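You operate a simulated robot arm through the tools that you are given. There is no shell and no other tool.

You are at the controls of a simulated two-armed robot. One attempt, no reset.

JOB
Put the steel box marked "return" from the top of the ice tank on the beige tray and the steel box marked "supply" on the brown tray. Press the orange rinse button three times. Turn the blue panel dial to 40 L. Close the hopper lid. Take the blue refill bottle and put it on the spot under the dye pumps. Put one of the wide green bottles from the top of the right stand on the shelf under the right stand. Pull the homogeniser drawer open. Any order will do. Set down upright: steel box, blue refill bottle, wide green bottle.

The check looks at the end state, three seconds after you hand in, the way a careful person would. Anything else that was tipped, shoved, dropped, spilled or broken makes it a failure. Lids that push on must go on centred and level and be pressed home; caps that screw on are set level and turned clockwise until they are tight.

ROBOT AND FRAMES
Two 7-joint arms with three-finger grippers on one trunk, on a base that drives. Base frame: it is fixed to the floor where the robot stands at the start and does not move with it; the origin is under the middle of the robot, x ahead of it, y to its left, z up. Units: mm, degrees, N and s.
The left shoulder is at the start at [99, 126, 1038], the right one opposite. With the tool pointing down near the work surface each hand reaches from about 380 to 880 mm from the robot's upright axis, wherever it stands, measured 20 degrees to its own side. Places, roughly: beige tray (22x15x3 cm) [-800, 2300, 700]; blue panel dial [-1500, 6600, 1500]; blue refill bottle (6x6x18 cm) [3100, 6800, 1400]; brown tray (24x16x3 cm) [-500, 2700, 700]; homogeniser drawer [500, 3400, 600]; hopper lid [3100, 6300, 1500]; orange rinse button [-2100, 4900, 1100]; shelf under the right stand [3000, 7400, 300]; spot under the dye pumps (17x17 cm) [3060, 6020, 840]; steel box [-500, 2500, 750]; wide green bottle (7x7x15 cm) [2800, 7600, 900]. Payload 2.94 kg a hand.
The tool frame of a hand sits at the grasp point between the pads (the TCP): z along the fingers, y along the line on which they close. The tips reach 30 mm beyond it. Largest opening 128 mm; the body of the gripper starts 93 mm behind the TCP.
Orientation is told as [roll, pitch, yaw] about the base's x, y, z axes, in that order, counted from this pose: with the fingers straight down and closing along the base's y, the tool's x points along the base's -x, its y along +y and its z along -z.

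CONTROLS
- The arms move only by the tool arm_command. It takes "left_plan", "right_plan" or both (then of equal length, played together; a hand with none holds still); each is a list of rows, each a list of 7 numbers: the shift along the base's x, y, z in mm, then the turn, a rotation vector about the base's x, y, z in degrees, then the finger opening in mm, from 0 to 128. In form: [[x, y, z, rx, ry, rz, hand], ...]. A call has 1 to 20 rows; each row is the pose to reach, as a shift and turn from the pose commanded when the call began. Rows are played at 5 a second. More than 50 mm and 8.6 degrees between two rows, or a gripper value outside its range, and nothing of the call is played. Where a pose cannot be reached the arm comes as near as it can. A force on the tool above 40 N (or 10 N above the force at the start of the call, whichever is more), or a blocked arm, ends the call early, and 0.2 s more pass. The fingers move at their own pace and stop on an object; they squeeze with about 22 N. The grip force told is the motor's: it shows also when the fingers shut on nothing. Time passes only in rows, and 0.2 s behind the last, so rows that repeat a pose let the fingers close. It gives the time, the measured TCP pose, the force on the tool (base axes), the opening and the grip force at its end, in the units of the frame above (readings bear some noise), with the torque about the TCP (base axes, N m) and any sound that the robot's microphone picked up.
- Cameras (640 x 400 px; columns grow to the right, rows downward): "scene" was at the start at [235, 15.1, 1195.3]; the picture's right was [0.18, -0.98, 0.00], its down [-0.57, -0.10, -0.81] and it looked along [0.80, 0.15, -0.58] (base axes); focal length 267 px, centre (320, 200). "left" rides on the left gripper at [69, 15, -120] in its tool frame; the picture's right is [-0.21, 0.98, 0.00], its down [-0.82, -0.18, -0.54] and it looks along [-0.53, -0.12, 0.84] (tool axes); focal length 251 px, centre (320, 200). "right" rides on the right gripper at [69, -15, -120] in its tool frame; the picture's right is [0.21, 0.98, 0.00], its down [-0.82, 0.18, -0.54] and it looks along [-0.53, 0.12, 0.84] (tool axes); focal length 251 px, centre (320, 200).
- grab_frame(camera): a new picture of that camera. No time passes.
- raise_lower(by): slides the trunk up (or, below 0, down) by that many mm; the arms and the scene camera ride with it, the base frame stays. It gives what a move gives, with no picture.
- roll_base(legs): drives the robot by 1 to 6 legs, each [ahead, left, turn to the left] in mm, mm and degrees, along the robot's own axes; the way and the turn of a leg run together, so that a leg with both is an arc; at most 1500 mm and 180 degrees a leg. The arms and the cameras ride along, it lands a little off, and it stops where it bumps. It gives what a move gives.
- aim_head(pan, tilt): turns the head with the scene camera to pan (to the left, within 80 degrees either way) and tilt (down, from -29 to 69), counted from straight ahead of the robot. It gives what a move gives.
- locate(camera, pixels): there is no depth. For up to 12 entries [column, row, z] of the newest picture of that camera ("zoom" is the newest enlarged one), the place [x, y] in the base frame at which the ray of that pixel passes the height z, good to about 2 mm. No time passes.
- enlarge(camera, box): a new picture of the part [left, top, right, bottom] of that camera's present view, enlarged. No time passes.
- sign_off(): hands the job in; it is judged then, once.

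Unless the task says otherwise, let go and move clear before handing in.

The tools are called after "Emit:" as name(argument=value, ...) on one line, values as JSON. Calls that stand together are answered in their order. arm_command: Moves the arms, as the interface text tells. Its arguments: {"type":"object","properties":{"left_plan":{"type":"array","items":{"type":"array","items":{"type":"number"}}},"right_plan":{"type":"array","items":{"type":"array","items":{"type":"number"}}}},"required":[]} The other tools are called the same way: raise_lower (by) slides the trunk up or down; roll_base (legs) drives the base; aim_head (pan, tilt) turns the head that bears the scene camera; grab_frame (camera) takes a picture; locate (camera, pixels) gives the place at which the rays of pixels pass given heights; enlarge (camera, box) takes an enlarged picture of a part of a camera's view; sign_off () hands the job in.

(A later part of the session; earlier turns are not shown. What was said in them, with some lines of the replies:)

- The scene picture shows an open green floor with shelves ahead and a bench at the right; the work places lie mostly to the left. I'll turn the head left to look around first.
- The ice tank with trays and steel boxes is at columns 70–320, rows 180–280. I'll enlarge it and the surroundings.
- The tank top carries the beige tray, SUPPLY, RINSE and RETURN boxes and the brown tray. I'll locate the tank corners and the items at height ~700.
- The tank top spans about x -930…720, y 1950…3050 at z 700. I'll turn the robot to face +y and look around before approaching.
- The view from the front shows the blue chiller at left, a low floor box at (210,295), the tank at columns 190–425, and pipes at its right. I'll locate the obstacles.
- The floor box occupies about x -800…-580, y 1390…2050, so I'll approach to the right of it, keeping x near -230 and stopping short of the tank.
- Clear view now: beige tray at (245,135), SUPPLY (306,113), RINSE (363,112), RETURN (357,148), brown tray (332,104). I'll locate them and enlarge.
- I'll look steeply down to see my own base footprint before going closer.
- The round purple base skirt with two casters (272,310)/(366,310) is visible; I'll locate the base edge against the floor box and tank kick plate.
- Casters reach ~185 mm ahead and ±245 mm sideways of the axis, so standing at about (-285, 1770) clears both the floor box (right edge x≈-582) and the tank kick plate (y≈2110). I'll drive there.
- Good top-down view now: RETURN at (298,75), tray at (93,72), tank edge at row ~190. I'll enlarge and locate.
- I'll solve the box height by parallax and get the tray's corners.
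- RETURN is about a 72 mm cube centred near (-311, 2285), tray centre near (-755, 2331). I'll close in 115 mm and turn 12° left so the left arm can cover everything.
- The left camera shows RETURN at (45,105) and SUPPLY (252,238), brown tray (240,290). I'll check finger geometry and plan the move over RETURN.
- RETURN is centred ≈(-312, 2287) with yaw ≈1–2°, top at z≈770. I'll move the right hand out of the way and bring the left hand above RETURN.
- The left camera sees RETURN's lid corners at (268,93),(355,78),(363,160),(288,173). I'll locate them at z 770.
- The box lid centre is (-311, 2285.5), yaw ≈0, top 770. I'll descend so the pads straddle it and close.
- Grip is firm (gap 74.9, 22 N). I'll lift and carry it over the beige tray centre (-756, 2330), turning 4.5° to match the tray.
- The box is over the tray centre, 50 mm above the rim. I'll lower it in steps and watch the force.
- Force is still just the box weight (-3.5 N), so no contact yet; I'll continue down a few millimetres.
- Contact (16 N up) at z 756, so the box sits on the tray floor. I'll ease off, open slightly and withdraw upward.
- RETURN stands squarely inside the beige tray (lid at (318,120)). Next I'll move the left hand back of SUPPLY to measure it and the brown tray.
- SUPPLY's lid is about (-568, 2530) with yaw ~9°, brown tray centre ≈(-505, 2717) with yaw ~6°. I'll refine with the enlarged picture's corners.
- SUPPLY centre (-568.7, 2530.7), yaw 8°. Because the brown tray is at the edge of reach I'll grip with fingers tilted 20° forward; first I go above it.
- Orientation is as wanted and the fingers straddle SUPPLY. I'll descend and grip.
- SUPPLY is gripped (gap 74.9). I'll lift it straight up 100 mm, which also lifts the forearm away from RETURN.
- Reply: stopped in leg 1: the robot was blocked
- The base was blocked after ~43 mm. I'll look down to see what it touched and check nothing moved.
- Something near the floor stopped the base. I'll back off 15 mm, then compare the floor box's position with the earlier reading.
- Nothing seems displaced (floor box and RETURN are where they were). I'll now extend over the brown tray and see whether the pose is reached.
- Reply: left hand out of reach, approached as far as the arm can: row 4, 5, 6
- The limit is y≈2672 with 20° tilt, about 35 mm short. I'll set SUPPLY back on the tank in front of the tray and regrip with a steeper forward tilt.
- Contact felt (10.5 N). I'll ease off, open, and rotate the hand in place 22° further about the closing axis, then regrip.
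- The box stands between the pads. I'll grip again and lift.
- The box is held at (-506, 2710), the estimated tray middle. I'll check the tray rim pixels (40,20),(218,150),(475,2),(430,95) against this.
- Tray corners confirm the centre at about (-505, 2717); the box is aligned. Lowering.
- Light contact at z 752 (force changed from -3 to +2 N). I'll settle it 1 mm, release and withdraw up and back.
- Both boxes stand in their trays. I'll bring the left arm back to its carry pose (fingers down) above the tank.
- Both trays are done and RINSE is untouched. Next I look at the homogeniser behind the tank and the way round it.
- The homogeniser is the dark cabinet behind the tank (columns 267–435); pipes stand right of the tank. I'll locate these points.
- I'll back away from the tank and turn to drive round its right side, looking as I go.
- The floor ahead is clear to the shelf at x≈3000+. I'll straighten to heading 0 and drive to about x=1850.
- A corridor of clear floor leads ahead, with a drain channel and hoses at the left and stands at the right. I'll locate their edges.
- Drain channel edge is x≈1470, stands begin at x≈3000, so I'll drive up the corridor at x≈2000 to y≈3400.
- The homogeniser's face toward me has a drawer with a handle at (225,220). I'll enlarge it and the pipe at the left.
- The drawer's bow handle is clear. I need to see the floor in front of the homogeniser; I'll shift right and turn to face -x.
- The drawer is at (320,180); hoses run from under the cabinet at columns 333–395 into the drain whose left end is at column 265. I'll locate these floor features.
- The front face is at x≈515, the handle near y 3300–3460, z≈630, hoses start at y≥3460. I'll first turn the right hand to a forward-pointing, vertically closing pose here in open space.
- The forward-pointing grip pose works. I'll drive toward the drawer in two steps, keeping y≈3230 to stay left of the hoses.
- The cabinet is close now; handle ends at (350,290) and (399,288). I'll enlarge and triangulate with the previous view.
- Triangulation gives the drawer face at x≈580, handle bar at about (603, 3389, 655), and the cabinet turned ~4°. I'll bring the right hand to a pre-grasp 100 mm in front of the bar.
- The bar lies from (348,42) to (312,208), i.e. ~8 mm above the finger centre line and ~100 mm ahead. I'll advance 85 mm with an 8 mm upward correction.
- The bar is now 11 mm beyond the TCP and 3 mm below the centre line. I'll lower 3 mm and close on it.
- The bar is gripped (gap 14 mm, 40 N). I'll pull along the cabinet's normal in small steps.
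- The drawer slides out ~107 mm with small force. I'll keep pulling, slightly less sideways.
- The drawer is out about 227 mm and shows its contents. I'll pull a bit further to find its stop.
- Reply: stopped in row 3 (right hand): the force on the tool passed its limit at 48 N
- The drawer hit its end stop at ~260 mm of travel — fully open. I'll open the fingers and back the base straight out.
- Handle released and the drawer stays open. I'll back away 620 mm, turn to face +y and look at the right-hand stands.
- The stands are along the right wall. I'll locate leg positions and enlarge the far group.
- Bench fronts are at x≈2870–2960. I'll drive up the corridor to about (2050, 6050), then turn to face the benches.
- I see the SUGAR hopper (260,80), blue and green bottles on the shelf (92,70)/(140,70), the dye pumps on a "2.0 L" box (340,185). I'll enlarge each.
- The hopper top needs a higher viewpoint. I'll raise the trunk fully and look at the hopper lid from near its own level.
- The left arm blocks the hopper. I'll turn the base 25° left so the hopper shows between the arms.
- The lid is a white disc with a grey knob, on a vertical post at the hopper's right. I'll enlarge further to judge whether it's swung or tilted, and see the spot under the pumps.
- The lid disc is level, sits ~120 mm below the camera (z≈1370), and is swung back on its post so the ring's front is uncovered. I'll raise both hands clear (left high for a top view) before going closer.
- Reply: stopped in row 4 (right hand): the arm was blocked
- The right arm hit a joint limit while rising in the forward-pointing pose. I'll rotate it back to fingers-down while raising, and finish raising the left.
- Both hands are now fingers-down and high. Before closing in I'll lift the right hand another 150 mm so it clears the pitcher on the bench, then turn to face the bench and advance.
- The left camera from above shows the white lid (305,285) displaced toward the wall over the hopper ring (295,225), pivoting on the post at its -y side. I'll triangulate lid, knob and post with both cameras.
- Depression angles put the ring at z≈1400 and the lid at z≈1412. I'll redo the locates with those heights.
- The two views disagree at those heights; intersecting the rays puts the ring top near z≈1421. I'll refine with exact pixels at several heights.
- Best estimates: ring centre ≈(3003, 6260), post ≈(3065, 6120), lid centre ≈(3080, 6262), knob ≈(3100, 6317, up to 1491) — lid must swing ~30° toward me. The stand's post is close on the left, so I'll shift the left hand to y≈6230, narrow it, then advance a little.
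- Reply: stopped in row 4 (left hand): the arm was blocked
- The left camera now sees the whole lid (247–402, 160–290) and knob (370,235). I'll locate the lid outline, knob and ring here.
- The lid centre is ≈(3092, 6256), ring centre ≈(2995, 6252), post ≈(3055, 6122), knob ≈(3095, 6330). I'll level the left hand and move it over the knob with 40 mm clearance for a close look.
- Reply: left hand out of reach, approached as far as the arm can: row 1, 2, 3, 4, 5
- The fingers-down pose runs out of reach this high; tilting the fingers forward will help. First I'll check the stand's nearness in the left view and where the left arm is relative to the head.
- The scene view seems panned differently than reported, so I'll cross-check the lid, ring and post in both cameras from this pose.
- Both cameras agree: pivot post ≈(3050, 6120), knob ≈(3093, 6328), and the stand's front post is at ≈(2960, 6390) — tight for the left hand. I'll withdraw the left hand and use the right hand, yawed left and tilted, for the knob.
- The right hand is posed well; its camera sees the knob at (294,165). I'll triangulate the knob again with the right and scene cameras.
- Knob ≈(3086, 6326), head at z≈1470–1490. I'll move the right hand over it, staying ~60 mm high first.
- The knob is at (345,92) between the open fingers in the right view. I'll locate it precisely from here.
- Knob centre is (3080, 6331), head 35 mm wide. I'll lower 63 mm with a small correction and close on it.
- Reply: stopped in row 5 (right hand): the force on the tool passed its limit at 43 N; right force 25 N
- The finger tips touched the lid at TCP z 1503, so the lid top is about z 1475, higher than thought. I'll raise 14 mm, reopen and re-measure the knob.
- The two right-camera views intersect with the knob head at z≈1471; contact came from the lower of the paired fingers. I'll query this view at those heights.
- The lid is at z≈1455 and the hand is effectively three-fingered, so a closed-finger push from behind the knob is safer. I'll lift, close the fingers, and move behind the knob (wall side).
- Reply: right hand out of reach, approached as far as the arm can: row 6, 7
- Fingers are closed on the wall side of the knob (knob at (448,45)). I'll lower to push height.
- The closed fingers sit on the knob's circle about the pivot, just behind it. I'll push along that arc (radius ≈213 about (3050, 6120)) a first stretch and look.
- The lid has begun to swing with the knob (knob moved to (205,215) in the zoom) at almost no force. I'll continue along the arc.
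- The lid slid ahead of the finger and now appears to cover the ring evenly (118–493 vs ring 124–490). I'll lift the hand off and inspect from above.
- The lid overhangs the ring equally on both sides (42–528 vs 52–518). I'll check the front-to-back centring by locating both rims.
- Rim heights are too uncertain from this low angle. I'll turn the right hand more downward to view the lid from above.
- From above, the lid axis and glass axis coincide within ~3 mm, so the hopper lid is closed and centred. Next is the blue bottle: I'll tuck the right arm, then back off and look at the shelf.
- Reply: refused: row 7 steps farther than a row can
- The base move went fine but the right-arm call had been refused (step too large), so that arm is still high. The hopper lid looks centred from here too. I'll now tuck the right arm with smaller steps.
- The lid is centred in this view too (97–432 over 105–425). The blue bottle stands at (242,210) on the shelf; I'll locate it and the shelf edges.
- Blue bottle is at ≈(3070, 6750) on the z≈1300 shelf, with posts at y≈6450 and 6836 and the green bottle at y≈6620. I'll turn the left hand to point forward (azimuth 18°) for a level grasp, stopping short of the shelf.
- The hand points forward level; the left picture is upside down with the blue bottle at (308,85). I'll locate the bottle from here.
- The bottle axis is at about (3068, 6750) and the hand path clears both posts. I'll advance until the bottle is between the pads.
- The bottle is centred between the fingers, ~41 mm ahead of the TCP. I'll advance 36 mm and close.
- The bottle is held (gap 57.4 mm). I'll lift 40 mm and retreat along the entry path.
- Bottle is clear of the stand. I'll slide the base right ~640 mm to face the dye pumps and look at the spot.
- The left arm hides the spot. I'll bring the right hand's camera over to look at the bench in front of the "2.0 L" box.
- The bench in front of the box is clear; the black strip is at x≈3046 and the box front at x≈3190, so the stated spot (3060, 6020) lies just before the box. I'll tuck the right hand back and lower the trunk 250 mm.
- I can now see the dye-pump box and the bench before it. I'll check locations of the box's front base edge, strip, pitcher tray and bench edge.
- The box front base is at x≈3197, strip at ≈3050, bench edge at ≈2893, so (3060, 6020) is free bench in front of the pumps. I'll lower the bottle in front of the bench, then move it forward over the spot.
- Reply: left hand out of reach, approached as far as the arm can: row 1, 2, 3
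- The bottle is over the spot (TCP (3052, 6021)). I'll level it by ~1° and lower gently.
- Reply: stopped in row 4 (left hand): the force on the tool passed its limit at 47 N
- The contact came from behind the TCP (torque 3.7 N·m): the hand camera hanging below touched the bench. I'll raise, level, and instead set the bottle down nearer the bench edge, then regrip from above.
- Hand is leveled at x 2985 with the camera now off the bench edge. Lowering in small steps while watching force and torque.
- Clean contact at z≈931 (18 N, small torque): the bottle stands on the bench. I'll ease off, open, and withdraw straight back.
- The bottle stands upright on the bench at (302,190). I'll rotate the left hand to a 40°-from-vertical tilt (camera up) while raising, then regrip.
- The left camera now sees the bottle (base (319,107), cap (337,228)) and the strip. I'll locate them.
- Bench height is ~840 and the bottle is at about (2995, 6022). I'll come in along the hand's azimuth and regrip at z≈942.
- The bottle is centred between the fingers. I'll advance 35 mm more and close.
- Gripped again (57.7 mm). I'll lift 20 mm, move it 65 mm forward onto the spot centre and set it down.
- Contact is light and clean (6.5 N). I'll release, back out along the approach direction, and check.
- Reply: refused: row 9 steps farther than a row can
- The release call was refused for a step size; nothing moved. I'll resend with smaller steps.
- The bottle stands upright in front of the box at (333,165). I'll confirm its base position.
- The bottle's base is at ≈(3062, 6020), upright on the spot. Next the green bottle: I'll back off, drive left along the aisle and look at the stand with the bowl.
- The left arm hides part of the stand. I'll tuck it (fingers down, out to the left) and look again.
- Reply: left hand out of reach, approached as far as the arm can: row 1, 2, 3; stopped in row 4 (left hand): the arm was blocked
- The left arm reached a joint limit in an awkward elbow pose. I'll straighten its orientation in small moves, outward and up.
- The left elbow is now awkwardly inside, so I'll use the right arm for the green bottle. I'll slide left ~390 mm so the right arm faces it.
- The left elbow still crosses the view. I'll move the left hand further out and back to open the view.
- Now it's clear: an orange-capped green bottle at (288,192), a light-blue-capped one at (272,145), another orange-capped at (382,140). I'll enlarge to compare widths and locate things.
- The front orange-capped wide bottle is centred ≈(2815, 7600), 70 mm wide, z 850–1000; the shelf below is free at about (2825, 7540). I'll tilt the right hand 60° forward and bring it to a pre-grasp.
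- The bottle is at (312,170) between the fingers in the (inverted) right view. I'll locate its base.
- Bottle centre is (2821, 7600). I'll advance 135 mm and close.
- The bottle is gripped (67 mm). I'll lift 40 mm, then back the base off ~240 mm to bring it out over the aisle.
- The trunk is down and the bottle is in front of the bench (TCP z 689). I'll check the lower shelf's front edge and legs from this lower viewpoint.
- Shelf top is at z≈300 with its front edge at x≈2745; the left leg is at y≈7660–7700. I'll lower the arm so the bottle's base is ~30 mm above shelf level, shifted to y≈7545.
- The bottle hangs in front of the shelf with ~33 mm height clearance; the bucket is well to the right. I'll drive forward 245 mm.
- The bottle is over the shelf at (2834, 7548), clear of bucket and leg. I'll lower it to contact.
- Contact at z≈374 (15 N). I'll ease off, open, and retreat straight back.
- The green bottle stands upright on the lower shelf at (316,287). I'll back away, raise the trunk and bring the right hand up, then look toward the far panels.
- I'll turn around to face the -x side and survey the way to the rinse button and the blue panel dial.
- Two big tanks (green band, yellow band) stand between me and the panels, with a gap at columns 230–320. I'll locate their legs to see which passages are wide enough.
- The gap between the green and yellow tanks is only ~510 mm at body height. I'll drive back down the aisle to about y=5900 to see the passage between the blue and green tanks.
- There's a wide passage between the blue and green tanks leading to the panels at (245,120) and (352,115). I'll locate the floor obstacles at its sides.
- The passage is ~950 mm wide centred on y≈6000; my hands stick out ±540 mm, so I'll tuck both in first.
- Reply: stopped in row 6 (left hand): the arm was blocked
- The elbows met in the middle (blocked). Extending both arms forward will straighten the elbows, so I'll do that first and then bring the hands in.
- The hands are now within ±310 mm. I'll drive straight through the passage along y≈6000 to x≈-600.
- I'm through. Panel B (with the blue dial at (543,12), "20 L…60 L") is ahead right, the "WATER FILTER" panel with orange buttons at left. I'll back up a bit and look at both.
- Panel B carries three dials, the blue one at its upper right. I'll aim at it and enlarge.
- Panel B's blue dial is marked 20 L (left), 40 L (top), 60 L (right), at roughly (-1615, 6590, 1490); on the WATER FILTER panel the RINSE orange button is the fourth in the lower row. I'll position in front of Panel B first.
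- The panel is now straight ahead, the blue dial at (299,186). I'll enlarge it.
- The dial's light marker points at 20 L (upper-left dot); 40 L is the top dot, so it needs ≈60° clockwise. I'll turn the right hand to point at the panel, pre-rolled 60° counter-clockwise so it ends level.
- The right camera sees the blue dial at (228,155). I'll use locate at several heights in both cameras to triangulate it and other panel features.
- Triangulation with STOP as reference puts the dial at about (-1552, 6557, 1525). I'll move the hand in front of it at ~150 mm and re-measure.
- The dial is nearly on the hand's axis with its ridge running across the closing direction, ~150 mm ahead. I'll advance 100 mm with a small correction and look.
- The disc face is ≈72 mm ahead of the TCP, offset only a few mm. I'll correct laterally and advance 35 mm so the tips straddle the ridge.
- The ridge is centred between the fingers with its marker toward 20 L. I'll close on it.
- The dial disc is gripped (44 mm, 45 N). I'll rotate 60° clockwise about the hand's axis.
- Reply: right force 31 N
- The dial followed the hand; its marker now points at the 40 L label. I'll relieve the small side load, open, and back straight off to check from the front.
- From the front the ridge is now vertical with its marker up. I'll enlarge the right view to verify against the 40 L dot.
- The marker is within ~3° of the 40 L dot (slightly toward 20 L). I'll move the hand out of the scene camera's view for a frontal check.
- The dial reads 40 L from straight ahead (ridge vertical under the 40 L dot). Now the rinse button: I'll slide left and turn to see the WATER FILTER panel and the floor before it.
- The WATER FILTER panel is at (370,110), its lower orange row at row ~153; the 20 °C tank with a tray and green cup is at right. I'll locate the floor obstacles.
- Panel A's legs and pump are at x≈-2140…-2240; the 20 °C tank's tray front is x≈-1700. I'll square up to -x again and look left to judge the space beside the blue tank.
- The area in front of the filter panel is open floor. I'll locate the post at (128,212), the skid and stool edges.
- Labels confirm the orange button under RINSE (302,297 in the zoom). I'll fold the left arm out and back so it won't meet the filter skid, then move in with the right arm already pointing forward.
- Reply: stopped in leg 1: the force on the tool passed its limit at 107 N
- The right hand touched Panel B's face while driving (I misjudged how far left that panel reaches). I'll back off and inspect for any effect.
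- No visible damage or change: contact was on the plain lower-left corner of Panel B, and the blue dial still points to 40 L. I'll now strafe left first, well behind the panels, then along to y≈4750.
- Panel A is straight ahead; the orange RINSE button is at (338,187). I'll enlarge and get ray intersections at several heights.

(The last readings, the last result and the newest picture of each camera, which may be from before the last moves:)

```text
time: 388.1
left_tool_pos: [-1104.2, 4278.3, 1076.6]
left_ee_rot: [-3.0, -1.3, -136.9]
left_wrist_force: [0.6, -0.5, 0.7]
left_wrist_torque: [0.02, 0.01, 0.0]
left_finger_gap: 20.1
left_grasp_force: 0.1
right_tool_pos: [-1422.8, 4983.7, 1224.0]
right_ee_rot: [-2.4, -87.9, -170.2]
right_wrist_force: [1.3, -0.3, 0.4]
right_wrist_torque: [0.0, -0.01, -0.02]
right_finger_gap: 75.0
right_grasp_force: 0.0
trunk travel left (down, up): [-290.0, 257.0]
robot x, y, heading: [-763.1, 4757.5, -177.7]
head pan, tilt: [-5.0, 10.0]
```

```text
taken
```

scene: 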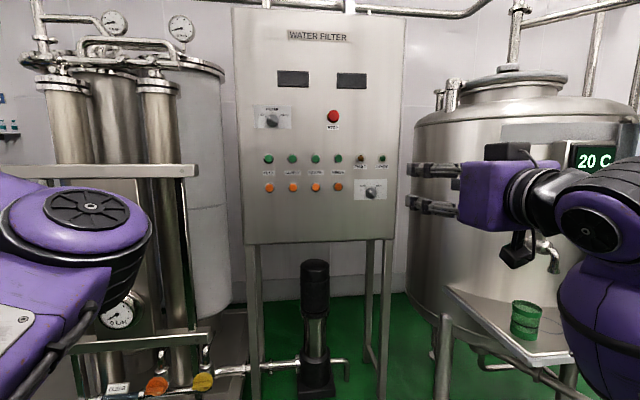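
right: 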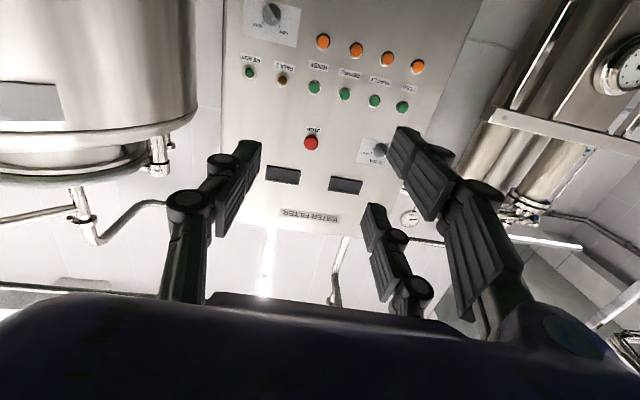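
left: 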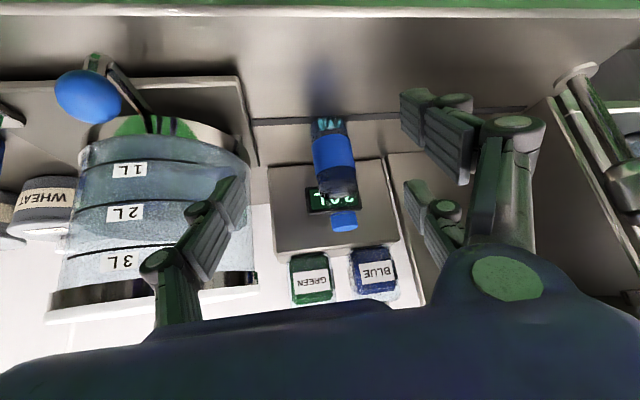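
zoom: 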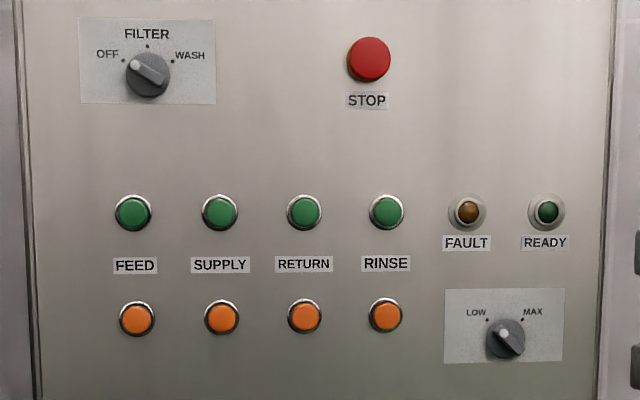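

The RINSE button is at about (-2083, 4897, 1138). I'll drive 470 mm ahead so the right arm can press it, keeping the hand ~190 mm short of the panel.

Emit:
roll_base(legs=[[440, 0, 0]])

Emit:
arm_command(right_plan=[[0, -15, -15, 0, 0.5, -0.8, 40], [0, -30, -30, -0.1, 1, -1.5, 10], [0, -45, -45, -0.2, 1.6, -2.2, 0], [0, -60, -60, -0.2, 2.1, -2.9, 0], [0, -68, -75, -0.2, 2.1, -2.9, 0], [0, -68, -82, -0.2, 2.1, -2.9, 0]])

Emit:
grab_frame(camera="right")

Emit:
grab_frame(camera="scene")

```text
time: 390.8
left_tool_pos: [-1532.4, 4254.4, 1078.0]
left_ee_rot: [-3.0, -1.4, -136.0]
left_wrist_force: [-0.7, 0.1, -0.2]
left_wrist_torque: [-0.03, -0.02, 0.02]
left_finger_gap: 20.0
left_grasp_force: 0.1
right_tool_pos: [-1862.2, 4953.0, 1223.8]
right_ee_rot: [-2.5, -87.7, -169.3]
right_wrist_force: [-0.7, -0.5, -0.3]
right_wrist_torque: [0.0, 0.0, -0.02]
right_finger_gap: 74.9
right_grasp_force: 0.1
trunk travel left (down, up): [-290.0, 257.0]
robot x, y, heading: [-1192.5, 4737.3, -177.1]
head pan, tilt: [-5.0, 10.0]
```

```text
time: 392.2
left_tool_pos: [-1533.0, 4253.0, 1078.1]
left_ee_rot: [-3.0, -1.3, -136.0]
left_wrist_force: [-1.1, 0.8, -0.3]
left_wrist_torque: [0.01, 0.02, -0.02]
left_finger_gap: 20.0
left_grasp_force: 0.1
right_tool_pos: [-1861.1, 4886.2, 1142.3]
right_ee_rot: [-78.4, -89.8, -96.2]
right_wrist_force: [-0.3, 0.4, -0.7]
right_wrist_torque: [-0.02, -0.03, 0.04]
right_finger_gap: 0.0
right_grasp_force: 3.0
trunk travel left (down, up): [-290.0, 257.0]
robot x, y, heading: [-1200.3, 4738.6, -177.3]
head pan, tilt: [-5.0, 10.0]
```

```text
taken
```

right: 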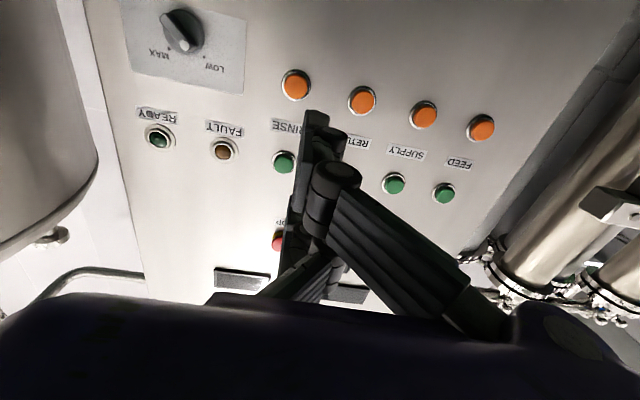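

```text
taken
```

scene: 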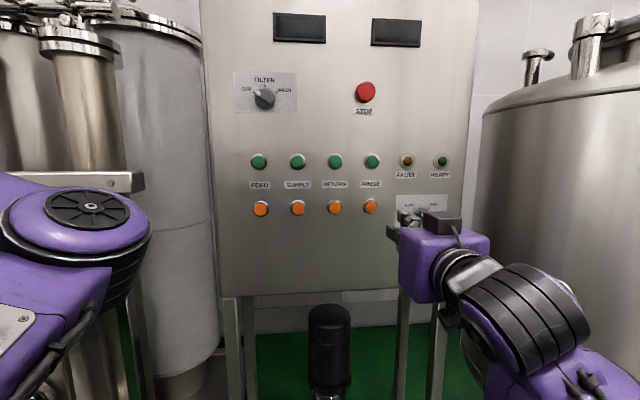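

RINSE is at (296,85) in the right view and (371,207) in the scene view. I'll triangulate again from here.

Emit:
locate(camera="scene", pixels=[[371, 207, 1120], [371, 207, 1128], [371, 207, 1136], [335, 207, 1128], [372, 161, 1240]])

Emit:
locate(camera="right", pixels=[[296, 86, 1120], [296, 86, 1126], [296, 86, 1130], [296, 86, 1134]])

```text
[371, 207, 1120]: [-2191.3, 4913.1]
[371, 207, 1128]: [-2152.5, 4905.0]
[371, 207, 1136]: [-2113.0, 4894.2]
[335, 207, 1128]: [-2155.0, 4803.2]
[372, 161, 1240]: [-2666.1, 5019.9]
```

```text
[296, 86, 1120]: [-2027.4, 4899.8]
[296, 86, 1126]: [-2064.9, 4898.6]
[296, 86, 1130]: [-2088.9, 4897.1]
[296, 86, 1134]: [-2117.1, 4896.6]
```

Estimates agree on y≈4896, z≈1133, x between -2080 and -2118. I'll advance to ~60–80 mm short and check alignment.

Emit:
arm_command(right_plan=[[-35, 2, -3, 0, 0, 0, 0], [-70, 4, -6, 0, 0, 0, 0], [-105, 6, -9, 0, 0, 0, 0], [-139, 8, -9, 0, 0, 0, 0], [-139, 8, -9, 0, 0, 0, 0]])

Emit:
grab_frame(camera="right")

Emit:
enlarge(camera="scene", box=[300, 150, 460, 270])

```text
time: 393.4
left_tool_pos: [-1532.4, 4254.0, 1077.8]
left_ee_rot: [-3.0, -1.4, -136.0]
left_wrist_force: [0.2, -0.4, -0.9]
left_wrist_torque: [0.0, 0.04, 0.0]
left_finger_gap: 19.9
left_grasp_force: 0.2
right_tool_pos: [-2000.6, 4895.7, 1129.7]
right_ee_rot: [-81.5, -89.9, -93.0]
right_wrist_force: [0.3, 0.1, 0.2]
right_wrist_torque: [0.01, -0.03, 0.0]
right_finger_gap: 0.1
right_grasp_force: 2.7
trunk travel left (down, up): [-290.0, 257.0]
robot x, y, heading: [-1195.8, 4736.2, -177.0]
head pan, tilt: [-5.0, 10.0]
```

```text
taken
```

right: 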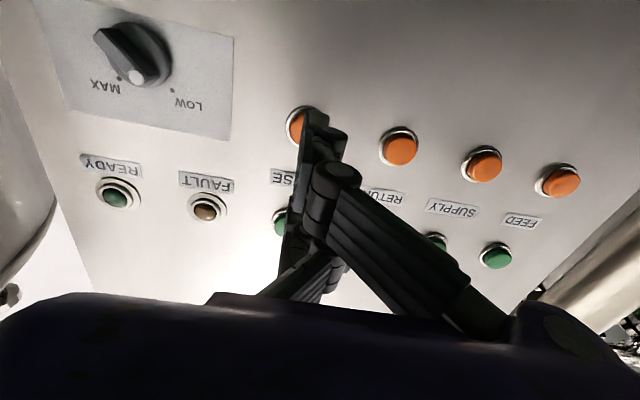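

```text
3.33 times, centred on (380, 210) of scene
```

zoom: 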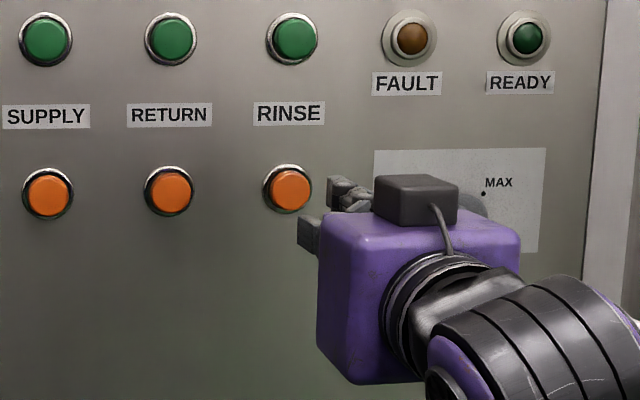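

The button is almost on the fingers' axis (needs ~5 mm to +y). I'll correct and creep forward.

Emit:
arm_command(right_plan=[[-10, 4.5, 0, 0, 0, 0, 0], [-20, 4.5, 0, 0, 0, 0, 0], [-30, 4.5, 0, 0, 0, 0, 0], [-36, 4.5, 0, 0, 0, 0, 0]])

Emit:
grab_frame(camera="right")

Emit:
enlarge(camera="scene", box=[320, 170, 440, 250])

```text
time: 394.4
left_tool_pos: [-1532.7, 4253.3, 1078.3]
left_ee_rot: [-3.0, -1.4, -136.0]
left_wrist_force: [0.4, -0.4, -0.1]
left_wrist_torque: [-0.02, 0.01, 0.0]
left_finger_gap: 20.3
left_grasp_force: 0.0
right_tool_pos: [-2037.3, 4897.8, 1132.6]
right_ee_rot: [-84.1, -89.9, -90.5]
right_wrist_force: [-0.7, 0.3, -0.1]
right_wrist_torque: [0.02, -0.01, 0.0]
right_finger_gap: 0.0
right_grasp_force: 3.0
trunk travel left (down, up): [-290.0, 257.0]
robot x, y, heading: [-1197.6, 4737.5, -176.9]
head pan, tilt: [-5.0, 10.0]
```

```text
taken
```

right: 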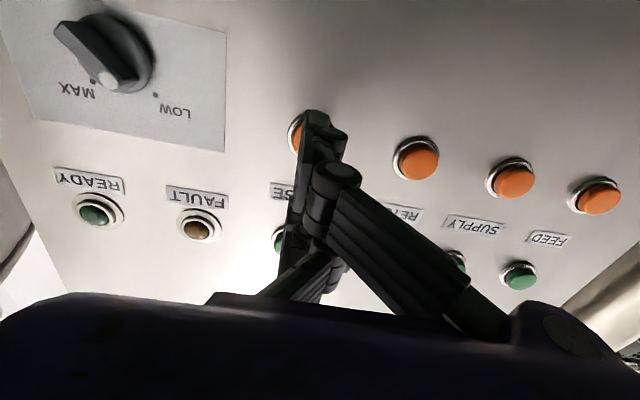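

```text
5.00 times, centred on (380, 210) of scene
```

zoom: 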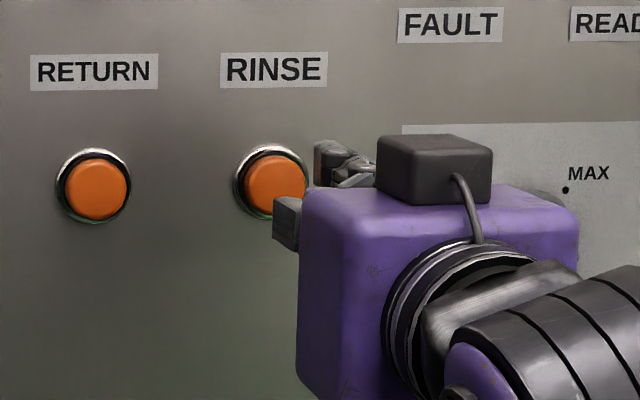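

The button now lies ≈73 mm ahead of the TCP on the finger axis (y_t≈-6, x_t≈+3). I'll advance 32 mm, then press in small steps.

Emit:
arm_command(right_plan=[[-10, -1, 0, 0, 0, 0, 0], [-20, -2, 0, 0, 0, 0, 0], [-30, -3, 0, 0, 0, 0, 0], [-34, -3.2, 0, 0, 0, 0, 0]])

Emit:
grab_frame(camera="right")

Emit:
enlarge(camera="scene", box=[320, 170, 440, 250])

```text
time: 395.4
left_tool_pos: [-1533.1, 4253.3, 1078.0]
left_ee_rot: [-3.0, -1.4, -135.9]
left_wrist_force: [-0.9, -0.4, -0.9]
left_wrist_torque: [0.0, 0.01, 0.0]
left_finger_gap: 20.2
left_grasp_force: 0.0
right_tool_pos: [-2071.1, 4895.2, 1132.3]
right_ee_rot: [-73.3, -90.0, -101.3]
right_wrist_force: [0.1, -0.7, 0.2]
right_wrist_torque: [0.0, -0.05, 0.02]
right_finger_gap: 0.0
right_grasp_force: 3.6
trunk travel left (down, up): [-290.0, 257.0]
robot x, y, heading: [-1198.4, 4739.8, -177.2]
head pan, tilt: [-5.0, 10.0]
```

```text
taken
```

right: 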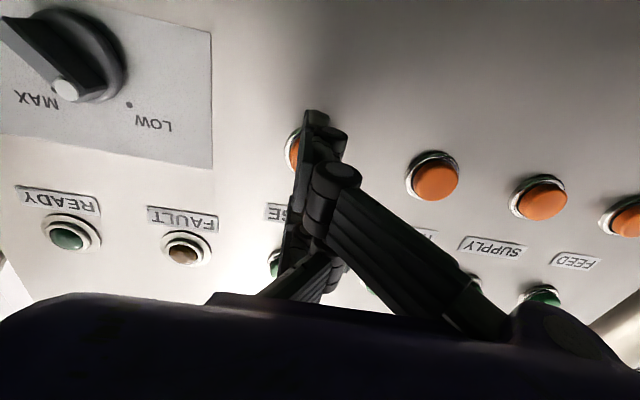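

```text
5.00 times, centred on (380, 210) of scene
```

zoom: 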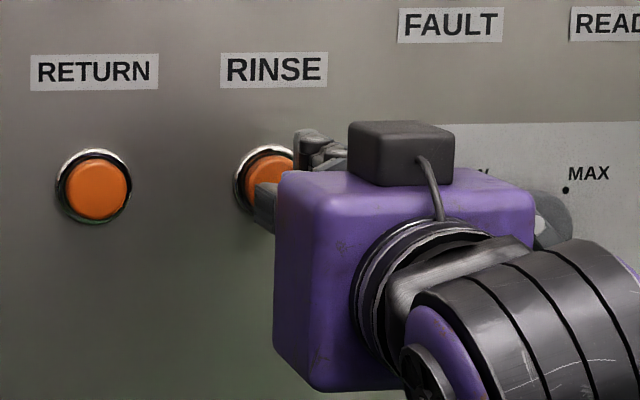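

About 10 mm remain to the button. I'll press forward in 3 mm steps.

Emit:
arm_command(right_plan=[[-4, -0.4, 0, 0, 0, 0, 0], [-8, -0.8, 0, 0, 0, 0, 0]])

```text
time: 396.0
left_tool_pos: [-1533.0, 4253.5, 1077.3]
left_ee_rot: [-2.9, -1.5, -136.0]
left_wrist_force: [0.1, -0.2, 0.4]
left_wrist_torque: [-0.02, 0.04, -0.02]
left_finger_gap: 20.2
left_grasp_force: 0.0
right_tool_pos: [-2078.2, 4895.2, 1131.6]
right_ee_rot: [-91.8, -89.9, -82.7]
right_wrist_force: [-1.2, 0.5, 0.7]
right_wrist_torque: [-0.03, 0.02, -0.02]
right_finger_gap: 0.0
right_grasp_force: 3.1
trunk travel left (down, up): [-290.0, 257.0]
robot x, y, heading: [-1195.3, 4740.8, -177.1]
head pan, tilt: [-5.0, 10.0]
```

Emit:
arm_command(right_plan=[[-3, -0.3, 0, 0, 0, 0, 0], [-6, -0.6, 0, 0, 0, 0, 0]])

```text
time: 396.6
left_tool_pos: [-1532.9, 4253.2, 1077.7]
left_ee_rot: [-3.0, -1.3, -136.1]
left_wrist_force: [-0.4, 0.0, -0.5]
left_wrist_torque: [0.01, 0.03, 0.02]
left_finger_gap: 20.2
left_grasp_force: 0.0
right_tool_pos: [-2085.3, 4893.9, 1132.6]
right_ee_rot: [-79.8, -89.8, -94.6]
right_wrist_force: [0.4, -0.2, 0.3]
right_wrist_torque: [0.01, -0.01, 0.02]
right_finger_gap: 0.3
right_grasp_force: 3.0
trunk travel left (down, up): [-290.0, 257.0]
robot x, y, heading: [-1197.4, 4742.5, -177.2]
head pan, tilt: [-5.0, 10.0]
```

Emit:
arm_command(right_plan=[[-3, -0.3, 0, 0, 0, 0, 0], [-6, -0.6, 0, 0, 0, 0, 0]])

Emit:
grab_frame(camera="right")

```text
time: 397.2
left_tool_pos: [-1532.6, 4253.2, 1076.7]
left_ee_rot: [-3.0, -1.4, -136.0]
left_wrist_force: [-0.4, 0.5, 0.0]
left_wrist_torque: [-0.02, 0.02, 0.01]
left_finger_gap: 20.1
left_grasp_force: 0.0
right_tool_pos: [-2091.6, 4893.1, 1133.5]
right_ee_rot: [-78.6, -89.9, -96.0]
right_wrist_force: [0.8, 0.2, -0.1]
right_wrist_torque: [0.02, 0.02, 0.02]
right_finger_gap: 0.0
right_grasp_force: 2.9
trunk travel left (down, up): [-290.0, 257.0]
robot x, y, heading: [-1195.4, 4740.1, -177.1]
head pan, tilt: [-5.0, 10.0]
```

```text
taken
```

right: 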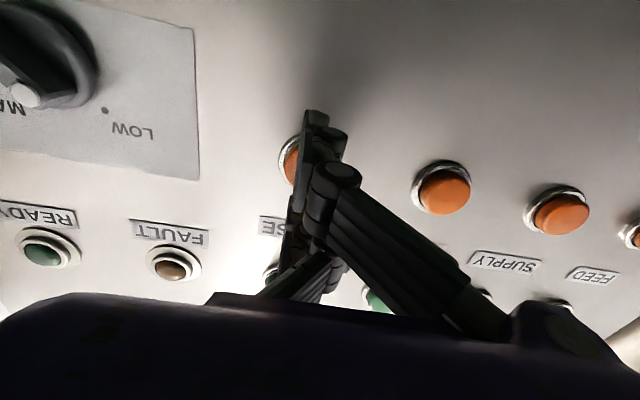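

Using the button spacing as scale, the face is still ≈8 mm beyond the tips. I'll continue in 3 mm steps.

Emit:
arm_command(right_plan=[[-3, -0.3, 0, 0, 0, 0, 0], [-6, -0.6, 0, 0, 0, 0, 0]])

```text
time: 397.8
left_tool_pos: [-1533.4, 4253.0, 1077.0]
left_ee_rot: [-3.0, -1.5, -135.9]
left_wrist_force: [-0.7, 1.0, -0.3]
left_wrist_torque: [0.0, 0.04, 0.01]
left_finger_gap: 19.9
left_grasp_force: 0.0
right_tool_pos: [-2098.8, 4892.7, 1133.5]
right_ee_rot: [-83.2, -89.8, -91.1]
right_wrist_force: [0.7, 0.3, -0.3]
right_wrist_torque: [0.0, -0.02, -0.01]
right_finger_gap: 0.0
right_grasp_force: 2.7
trunk travel left (down, up): [-290.0, 257.0]
robot x, y, heading: [-1193.6, 4737.2, -177.1]
head pan, tilt: [-5.0, 10.0]
```

Emit:
arm_command(right_plan=[[-2, -0.2, 0, 0, 0, 0, 0], [-4, -0.4, 0, 0, 0, 0, 0]])

```text
time: 398.4
left_tool_pos: [-1532.1, 4251.8, 1077.5]
left_ee_rot: [-3.0, -1.4, -136.0]
left_wrist_force: [0.0, -0.7, 0.4]
left_wrist_torque: [-0.03, 0.02, -0.03]
left_finger_gap: 20.0
left_grasp_force: 0.1
right_tool_pos: [-2101.7, 4892.3, 1134.4]
right_ee_rot: [-90.7, -89.8, -83.9]
right_wrist_force: [3.0, -0.7, 1.1]
right_wrist_torque: [0.0, 0.03, 0.04]
right_finger_gap: 0.3
right_grasp_force: 3.2
trunk travel left (down, up): [-290.0, 257.0]
robot x, y, heading: [-1195.7, 4745.0, -177.1]
head pan, tilt: [-5.0, 10.0]
heard: click
```

A click was heard at 3 N — first press. I'll retract 14 mm to release it and listen.

Emit:
arm_command(right_plan=[[5, 0.5, 0, 0, 0, 0, 0], [10, 1, 0, 0, 0, 0, 0], [14, 1.4, 0, 0, 0, 0, 0], [14, 1.4, 0, 0, 0, 0, 0]])

Emit:
enlarge(camera="scene", box=[300, 130, 460, 250])

```text
time: 399.4
left_tool_pos: [-1531.6, 4253.9, 1077.5]
left_ee_rot: [-3.0, -1.4, -136.0]
left_wrist_force: [0.2, 0.7, 0.4]
left_wrist_torque: [0.02, -0.02, 0.01]
left_finger_gap: 20.2
left_grasp_force: 0.2
right_tool_pos: [-2087.2, 4893.4, 1131.4]
right_ee_rot: [-73.9, -89.8, -100.4]
right_wrist_force: [0.4, -0.3, -0.2]
right_wrist_torque: [-0.01, 0.01, -0.01]
right_finger_gap: 0.0
right_grasp_force: 3.0
trunk travel left (down, up): [-290.0, 257.0]
robot x, y, heading: [-1195.5, 4740.0, -177.4]
head pan, tilt: [-5.0, 10.0]
```

```text
3.33 times, centred on (380, 190) of scene
```

zoom: 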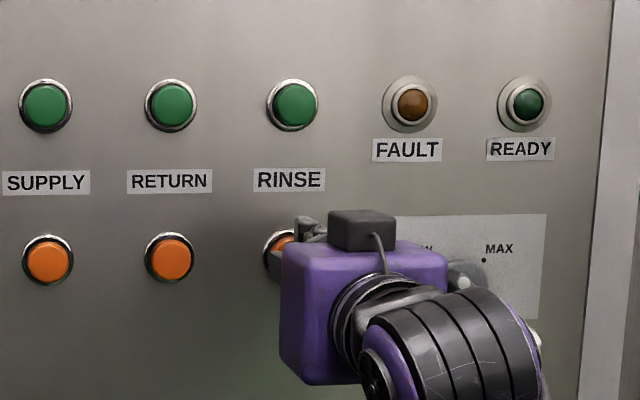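

Release made no sound. Second press.

Emit:
arm_command(right_plan=[[-5, -0.5, 0, 0, 0, 0, 0], [-10, -1, 0, 0, 0, 0, 0], [-13, -1.3, 0, 0, 0, 0, 0], [-15, -1.5, 0, 0, 0, 0, 0]])

```text
time: 400.4
left_tool_pos: [-1531.8, 4253.0, 1077.1]
left_ee_rot: [-3.1, -1.5, -136.1]
left_wrist_force: [-1.0, -0.5, -0.8]
left_wrist_torque: [-0.01, 0.03, 0.0]
left_finger_gap: 20.2
left_grasp_force: 0.0
right_tool_pos: [-2101.8, 4892.9, 1133.4]
right_ee_rot: [-81.2, -90.0, -93.4]
right_wrist_force: [2.7, 1.4, -0.5]
right_wrist_torque: [-0.03, 0.01, 0.01]
right_finger_gap: 0.0
right_grasp_force: 2.8
trunk travel left (down, up): [-290.0, 257.0]
robot x, y, heading: [-1194.5, 4741.0, -176.9]
head pan, tilt: [-5.0, 10.0]
heard: click
```

Second click heard. I'll release again.

Emit:
arm_command(right_plan=[[5, 0.5, 0, 0, 0, 0, 0], [10, 1, 0, 0, 0, 0, 0], [15, 1.5, 0, 0, 0, 0, 0], [15, 1.5, 0, 0, 0, 0, 0]])

```text
time: 401.4
left_tool_pos: [-1532.8, 4253.7, 1076.1]
left_ee_rot: [-2.9, -1.6, -136.0]
left_wrist_force: [0.3, -1.3, -0.2]
left_wrist_torque: [0.01, 0.01, 0.02]
left_finger_gap: 19.8
left_grasp_force: 0.1
right_tool_pos: [-2089.1, 4892.8, 1134.2]
right_ee_rot: [-69.6, -89.8, -104.9]
right_wrist_force: [0.4, 0.7, -0.1]
right_wrist_torque: [0.02, 0.02, 0.0]
right_finger_gap: 0.2
right_grasp_force: 3.2
trunk travel left (down, up): [-290.0, 257.0]
robot x, y, heading: [-1193.7, 4739.3, -177.2]
head pan, tilt: [-5.0, 10.0]
```

Released silently at x≈-2089. Third press.

Emit:
arm_command(right_plan=[[-5, -0.5, 0, 0, 0, 0, 0], [-10, -1, 0, 0, 0, 0, 0], [-13, -1.3, 0, 0, 0, 0, 0], [-15, -1.5, 0, 0, 0, 0, 0]])

```text
time: 402.4
left_tool_pos: [-1530.9, 4253.2, 1077.7]
left_ee_rot: [-2.9, -1.4, -136.0]
left_wrist_force: [0.4, 0.7, 0.6]
left_wrist_torque: [-0.01, -0.01, -0.01]
left_finger_gap: 19.7
left_grasp_force: 0.0
right_tool_pos: [-2101.5, 4891.8, 1133.4]
right_ee_rot: [-97.1, -89.8, -77.4]
right_wrist_force: [3.0, -1.0, 1.0]
right_wrist_torque: [-0.01, 0.03, 0.03]
right_finger_gap: 0.0
right_grasp_force: 3.3
trunk travel left (down, up): [-290.0, 257.0]
robot x, y, heading: [-1194.9, 4739.1, -176.9]
head pan, tilt: [-5.0, 10.0]
heard: click
```

Third click heard. I'll withdraw the hand and back the base away.

Emit:
arm_command(right_plan=[[8, 0.8, 0, 0, 0, 0, 0], [25, 2, 0, 0, 0, 0, 0], [50, 4, 0, 0, 0, 0, 0], [85, 6, 0, 0, 0, 0, 0]])

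Emit:
roll_base(legs=[[-400, 0, 0]])

Emit:
aim_head(pan=-5, tilt=10)

Emit:
grab_frame(camera="scene")

Emit:
aim_head(pan=75, tilt=12)

Emit:
grab_frame(camera="scene")

```text
time: 403.4
left_tool_pos: [-1531.6, 4253.1, 1077.2]
left_ee_rot: [-3.0, -1.4, -136.1]
left_wrist_force: [-0.2, 0.6, 0.3]
left_wrist_torque: [0.03, 0.05, -0.02]
left_finger_gap: 19.9
left_grasp_force: 0.0
right_tool_pos: [-2015.4, 4897.2, 1136.2]
right_ee_rot: [-92.6, -89.8, -81.9]
right_wrist_force: [0.4, 0.0, 0.3]
right_wrist_torque: [0.04, -0.03, 0.03]
right_finger_gap: 0.3
right_grasp_force: 2.5
trunk travel left (down, up): [-290.0, 257.0]
robot x, y, heading: [-1195.7, 4739.2, -177.2]
head pan, tilt: [-5.0, 10.0]
```

```text
time: 405.8
left_tool_pos: [-1140.8, 4271.6, 1075.9]
left_ee_rot: [-3.1, -1.4, -135.2]
left_wrist_force: [-0.4, -0.6, 0.9]
left_wrist_torque: [0.0, 0.06, -0.01]
left_finger_gap: 19.9
left_grasp_force: 0.0
right_tool_pos: [-1635.7, 4909.2, 1135.8]
right_ee_rot: [-81.5, -89.8, -92.2]
right_wrist_force: [1.1, -0.1, 0.0]
right_wrist_torque: [-0.01, 0.02, -0.02]
right_finger_gap: 0.0
right_grasp_force: 3.0
trunk travel left (down, up): [-290.0, 257.0]
robot x, y, heading: [-808.7, 4762.8, -176.4]
head pan, tilt: [-5.0, 10.0]
```

```text
time: 406.4
left_tool_pos: [-1141.5, 4271.0, 1076.9]
left_ee_rot: [-3.0, -1.3, -135.2]
left_wrist_force: [-0.1, 0.2, 0.0]
left_wrist_torque: [-0.01, 0.02, -0.02]
left_finger_gap: 20.1
left_grasp_force: 0.1
right_tool_pos: [-1634.3, 4907.9, 1135.3]
right_ee_rot: [-79.6, -89.7, -94.0]
right_wrist_force: [0.5, -0.2, -0.4]
right_wrist_torque: [-0.01, 0.01, -0.02]
right_finger_gap: 0.1
right_grasp_force: 3.3
trunk travel left (down, up): [-290.0, 257.0]
robot x, y, heading: [-808.9, 4762.8, -176.2]
head pan, tilt: [-5.0, 10.0]
```

```text
taken
```

scene: 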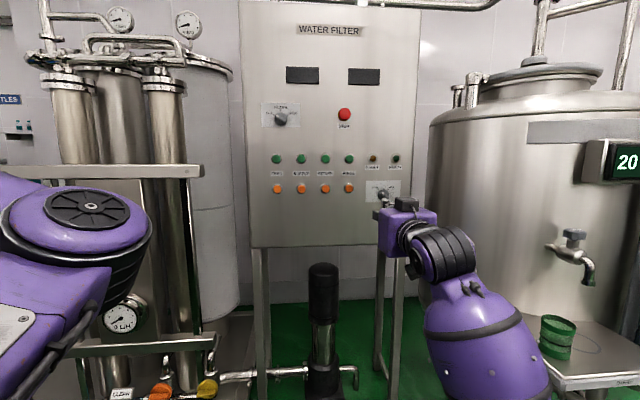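

```text
time: 407.9
left_tool_pos: [-1140.7, 4271.9, 1076.6]
left_ee_rot: [-2.9, -1.4, -135.2]
left_wrist_force: [-0.1, 0.4, -0.2]
left_wrist_torque: [0.01, -0.01, -0.01]
left_finger_gap: 20.0
left_grasp_force: 0.0
right_tool_pos: [-1634.5, 4908.7, 1135.4]
right_ee_rot: [-75.1, -89.8, -98.7]
right_wrist_force: [-0.2, -0.1, -0.7]
right_wrist_torque: [0.03, 0.0, 0.02]
right_finger_gap: 0.0
right_grasp_force: 3.3
trunk travel left (down, up): [-290.0, 257.0]
robot x, y, heading: [-808.8, 4761.8, -176.3]
head pan, tilt: [75.0, 12.0]
```

```text
taken
```

scene: 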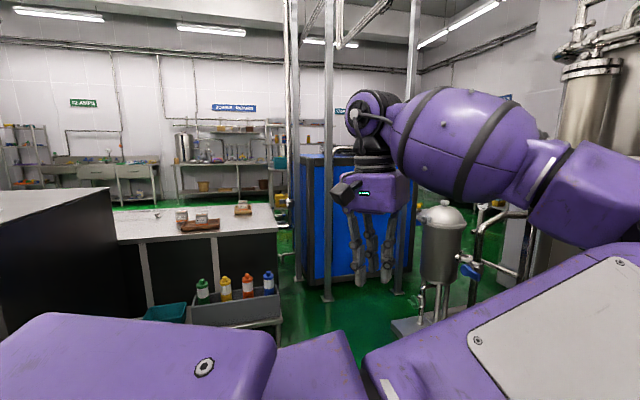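

All three presses are done. From behind the ice tank I can check the boxes on the trays; I'll enlarge that area.

Emit:
enlarge(camera="scene", box=[150, 190, 280, 260])

Emit:
aim_head(pan=60, tilt=5)

Emit:
grab_frame(camera="scene")

```text
4.92 times, centred on (215, 225) of scene
```

zoom: 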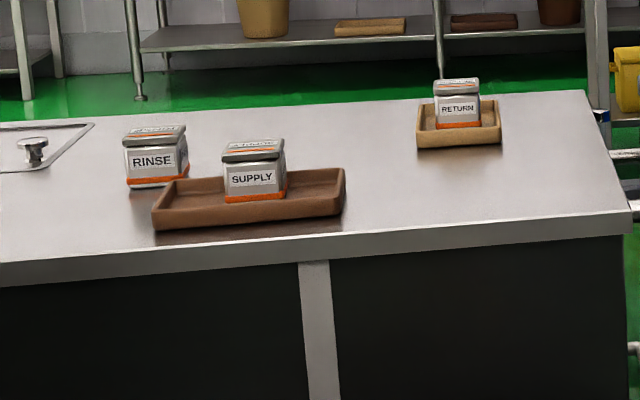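

```text
time: 408.7
left_tool_pos: [-1141.0, 4270.4, 1078.3]
left_ee_rot: [-3.0, -1.4, -135.2]
left_wrist_force: [1.2, 0.0, -0.1]
left_wrist_torque: [-0.01, -0.03, 0.01]
left_finger_gap: 19.8
left_grasp_force: 0.1
right_tool_pos: [-1634.7, 4908.8, 1134.9]
right_ee_rot: [-76.3, -89.8, -97.5]
right_wrist_force: [-0.6, 0.4, -0.5]
right_wrist_torque: [0.0, 0.0, -0.01]
right_finger_gap: 0.0
right_grasp_force: 3.5
trunk travel left (down, up): [-290.0, 257.0]
robot x, y, heading: [-813.1, 4758.0, -176.2]
head pan, tilt: [60.0, 5.0]
```

```text
taken
```

scene: 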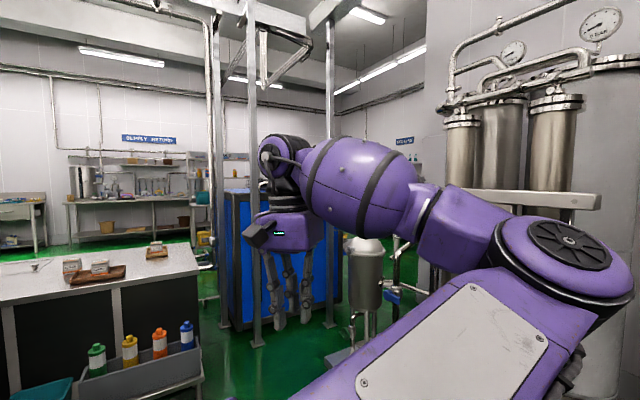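

SUPPLY sits in the brown tray and RETURN in the beige tray, RINSE untouched. I'll verify Panel B's dials once more after that bump.

Emit:
aim_head(pan=-62, tilt=0)

Emit:
grab_frame(camera="scene")

Emit:
enlarge(camera="scene", box=[200, 60, 440, 240])

```text
time: 410.7
left_tool_pos: [-1140.9, 4270.9, 1077.3]
left_ee_rot: [-3.0, -1.4, -135.1]
left_wrist_force: [0.2, 0.1, 0.8]
left_wrist_torque: [0.02, -0.01, 0.03]
left_finger_gap: 20.4
left_grasp_force: 0.0
right_tool_pos: [-1634.8, 4909.1, 1135.9]
right_ee_rot: [-75.7, -89.8, -98.0]
right_wrist_force: [-0.2, -0.1, 0.3]
right_wrist_torque: [0.02, 0.01, -0.01]
right_finger_gap: 0.0
right_grasp_force: 2.9
trunk travel left (down, up): [-290.0, 257.0]
robot x, y, heading: [-810.7, 4762.6, -176.3]
head pan, tilt: [-62.0, 0.0]
```

```text
taken
```

scene: 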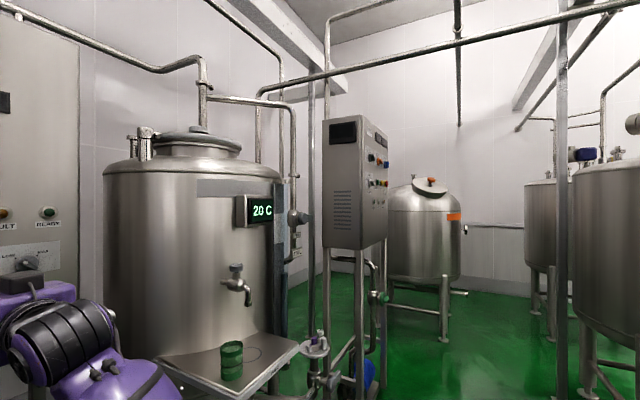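

```text
2.22 times, centred on (320, 150) of scene
```

zoom: 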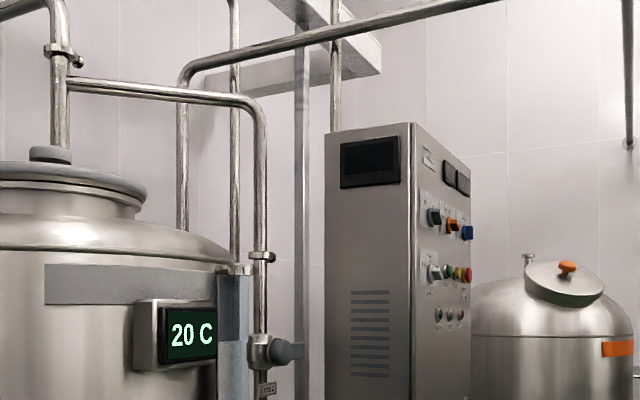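

All checks look good: both boxes are in their trays, the drawer is open and the lid is closed. The blue bottle is on the spot, the green bottle on the lower shelf, the dial at 40 L, and three rinse clicks were heard. My hands are clear, so I'm handing in.

Emit:
sign_off()

```text
The job is handed in.
```

I carried out every part of the job and handed it in. I don't have the verdict yet.

- **Boxes:** RETURN stands in the beige tray and SUPPLY in the brown tray. I saw both upright from behind the ice tank near the end. The third box there, marked RINSE, was not touched.
- **Rinse button:** I pressed the orange button under RINSE on the WATER FILTER panel three times. There was one click per press and none on release.
- **Blue dial:** it went from 20 L to 40 L. From the front the pointer stands within about 3° of the 40 L mark.
- **Hopper lid:** I swung it shut on its post. It looks centred on the rim to within about 3 mm.
- **Blue refill bottle:** it stands upright on the bench in front of the dye pumps, at about (3062, 6020). No mark was visible there, so I went by the stated coordinates. I set it down once nearer the bench edge to change my grip.
- **Wide green bottle:** one of the orange-capped ones now stands upright on the shelf under the right stand.
- **Homogeniser drawer:** pulled out to its stop, about 260 mm.

Some contacts along the way might count against the job:

- While driving, the right hand hit the face of the panel with the blue dial, at 107 N. It struck a plain lower corner. I saw no change to that panel's dials or buttons afterwards.
- The base bumped something near the ice tank once, without any visible shift.
- The finger tips touched the hopper lid, and the hand camera touched the pump bench. Neither left anything I could see.
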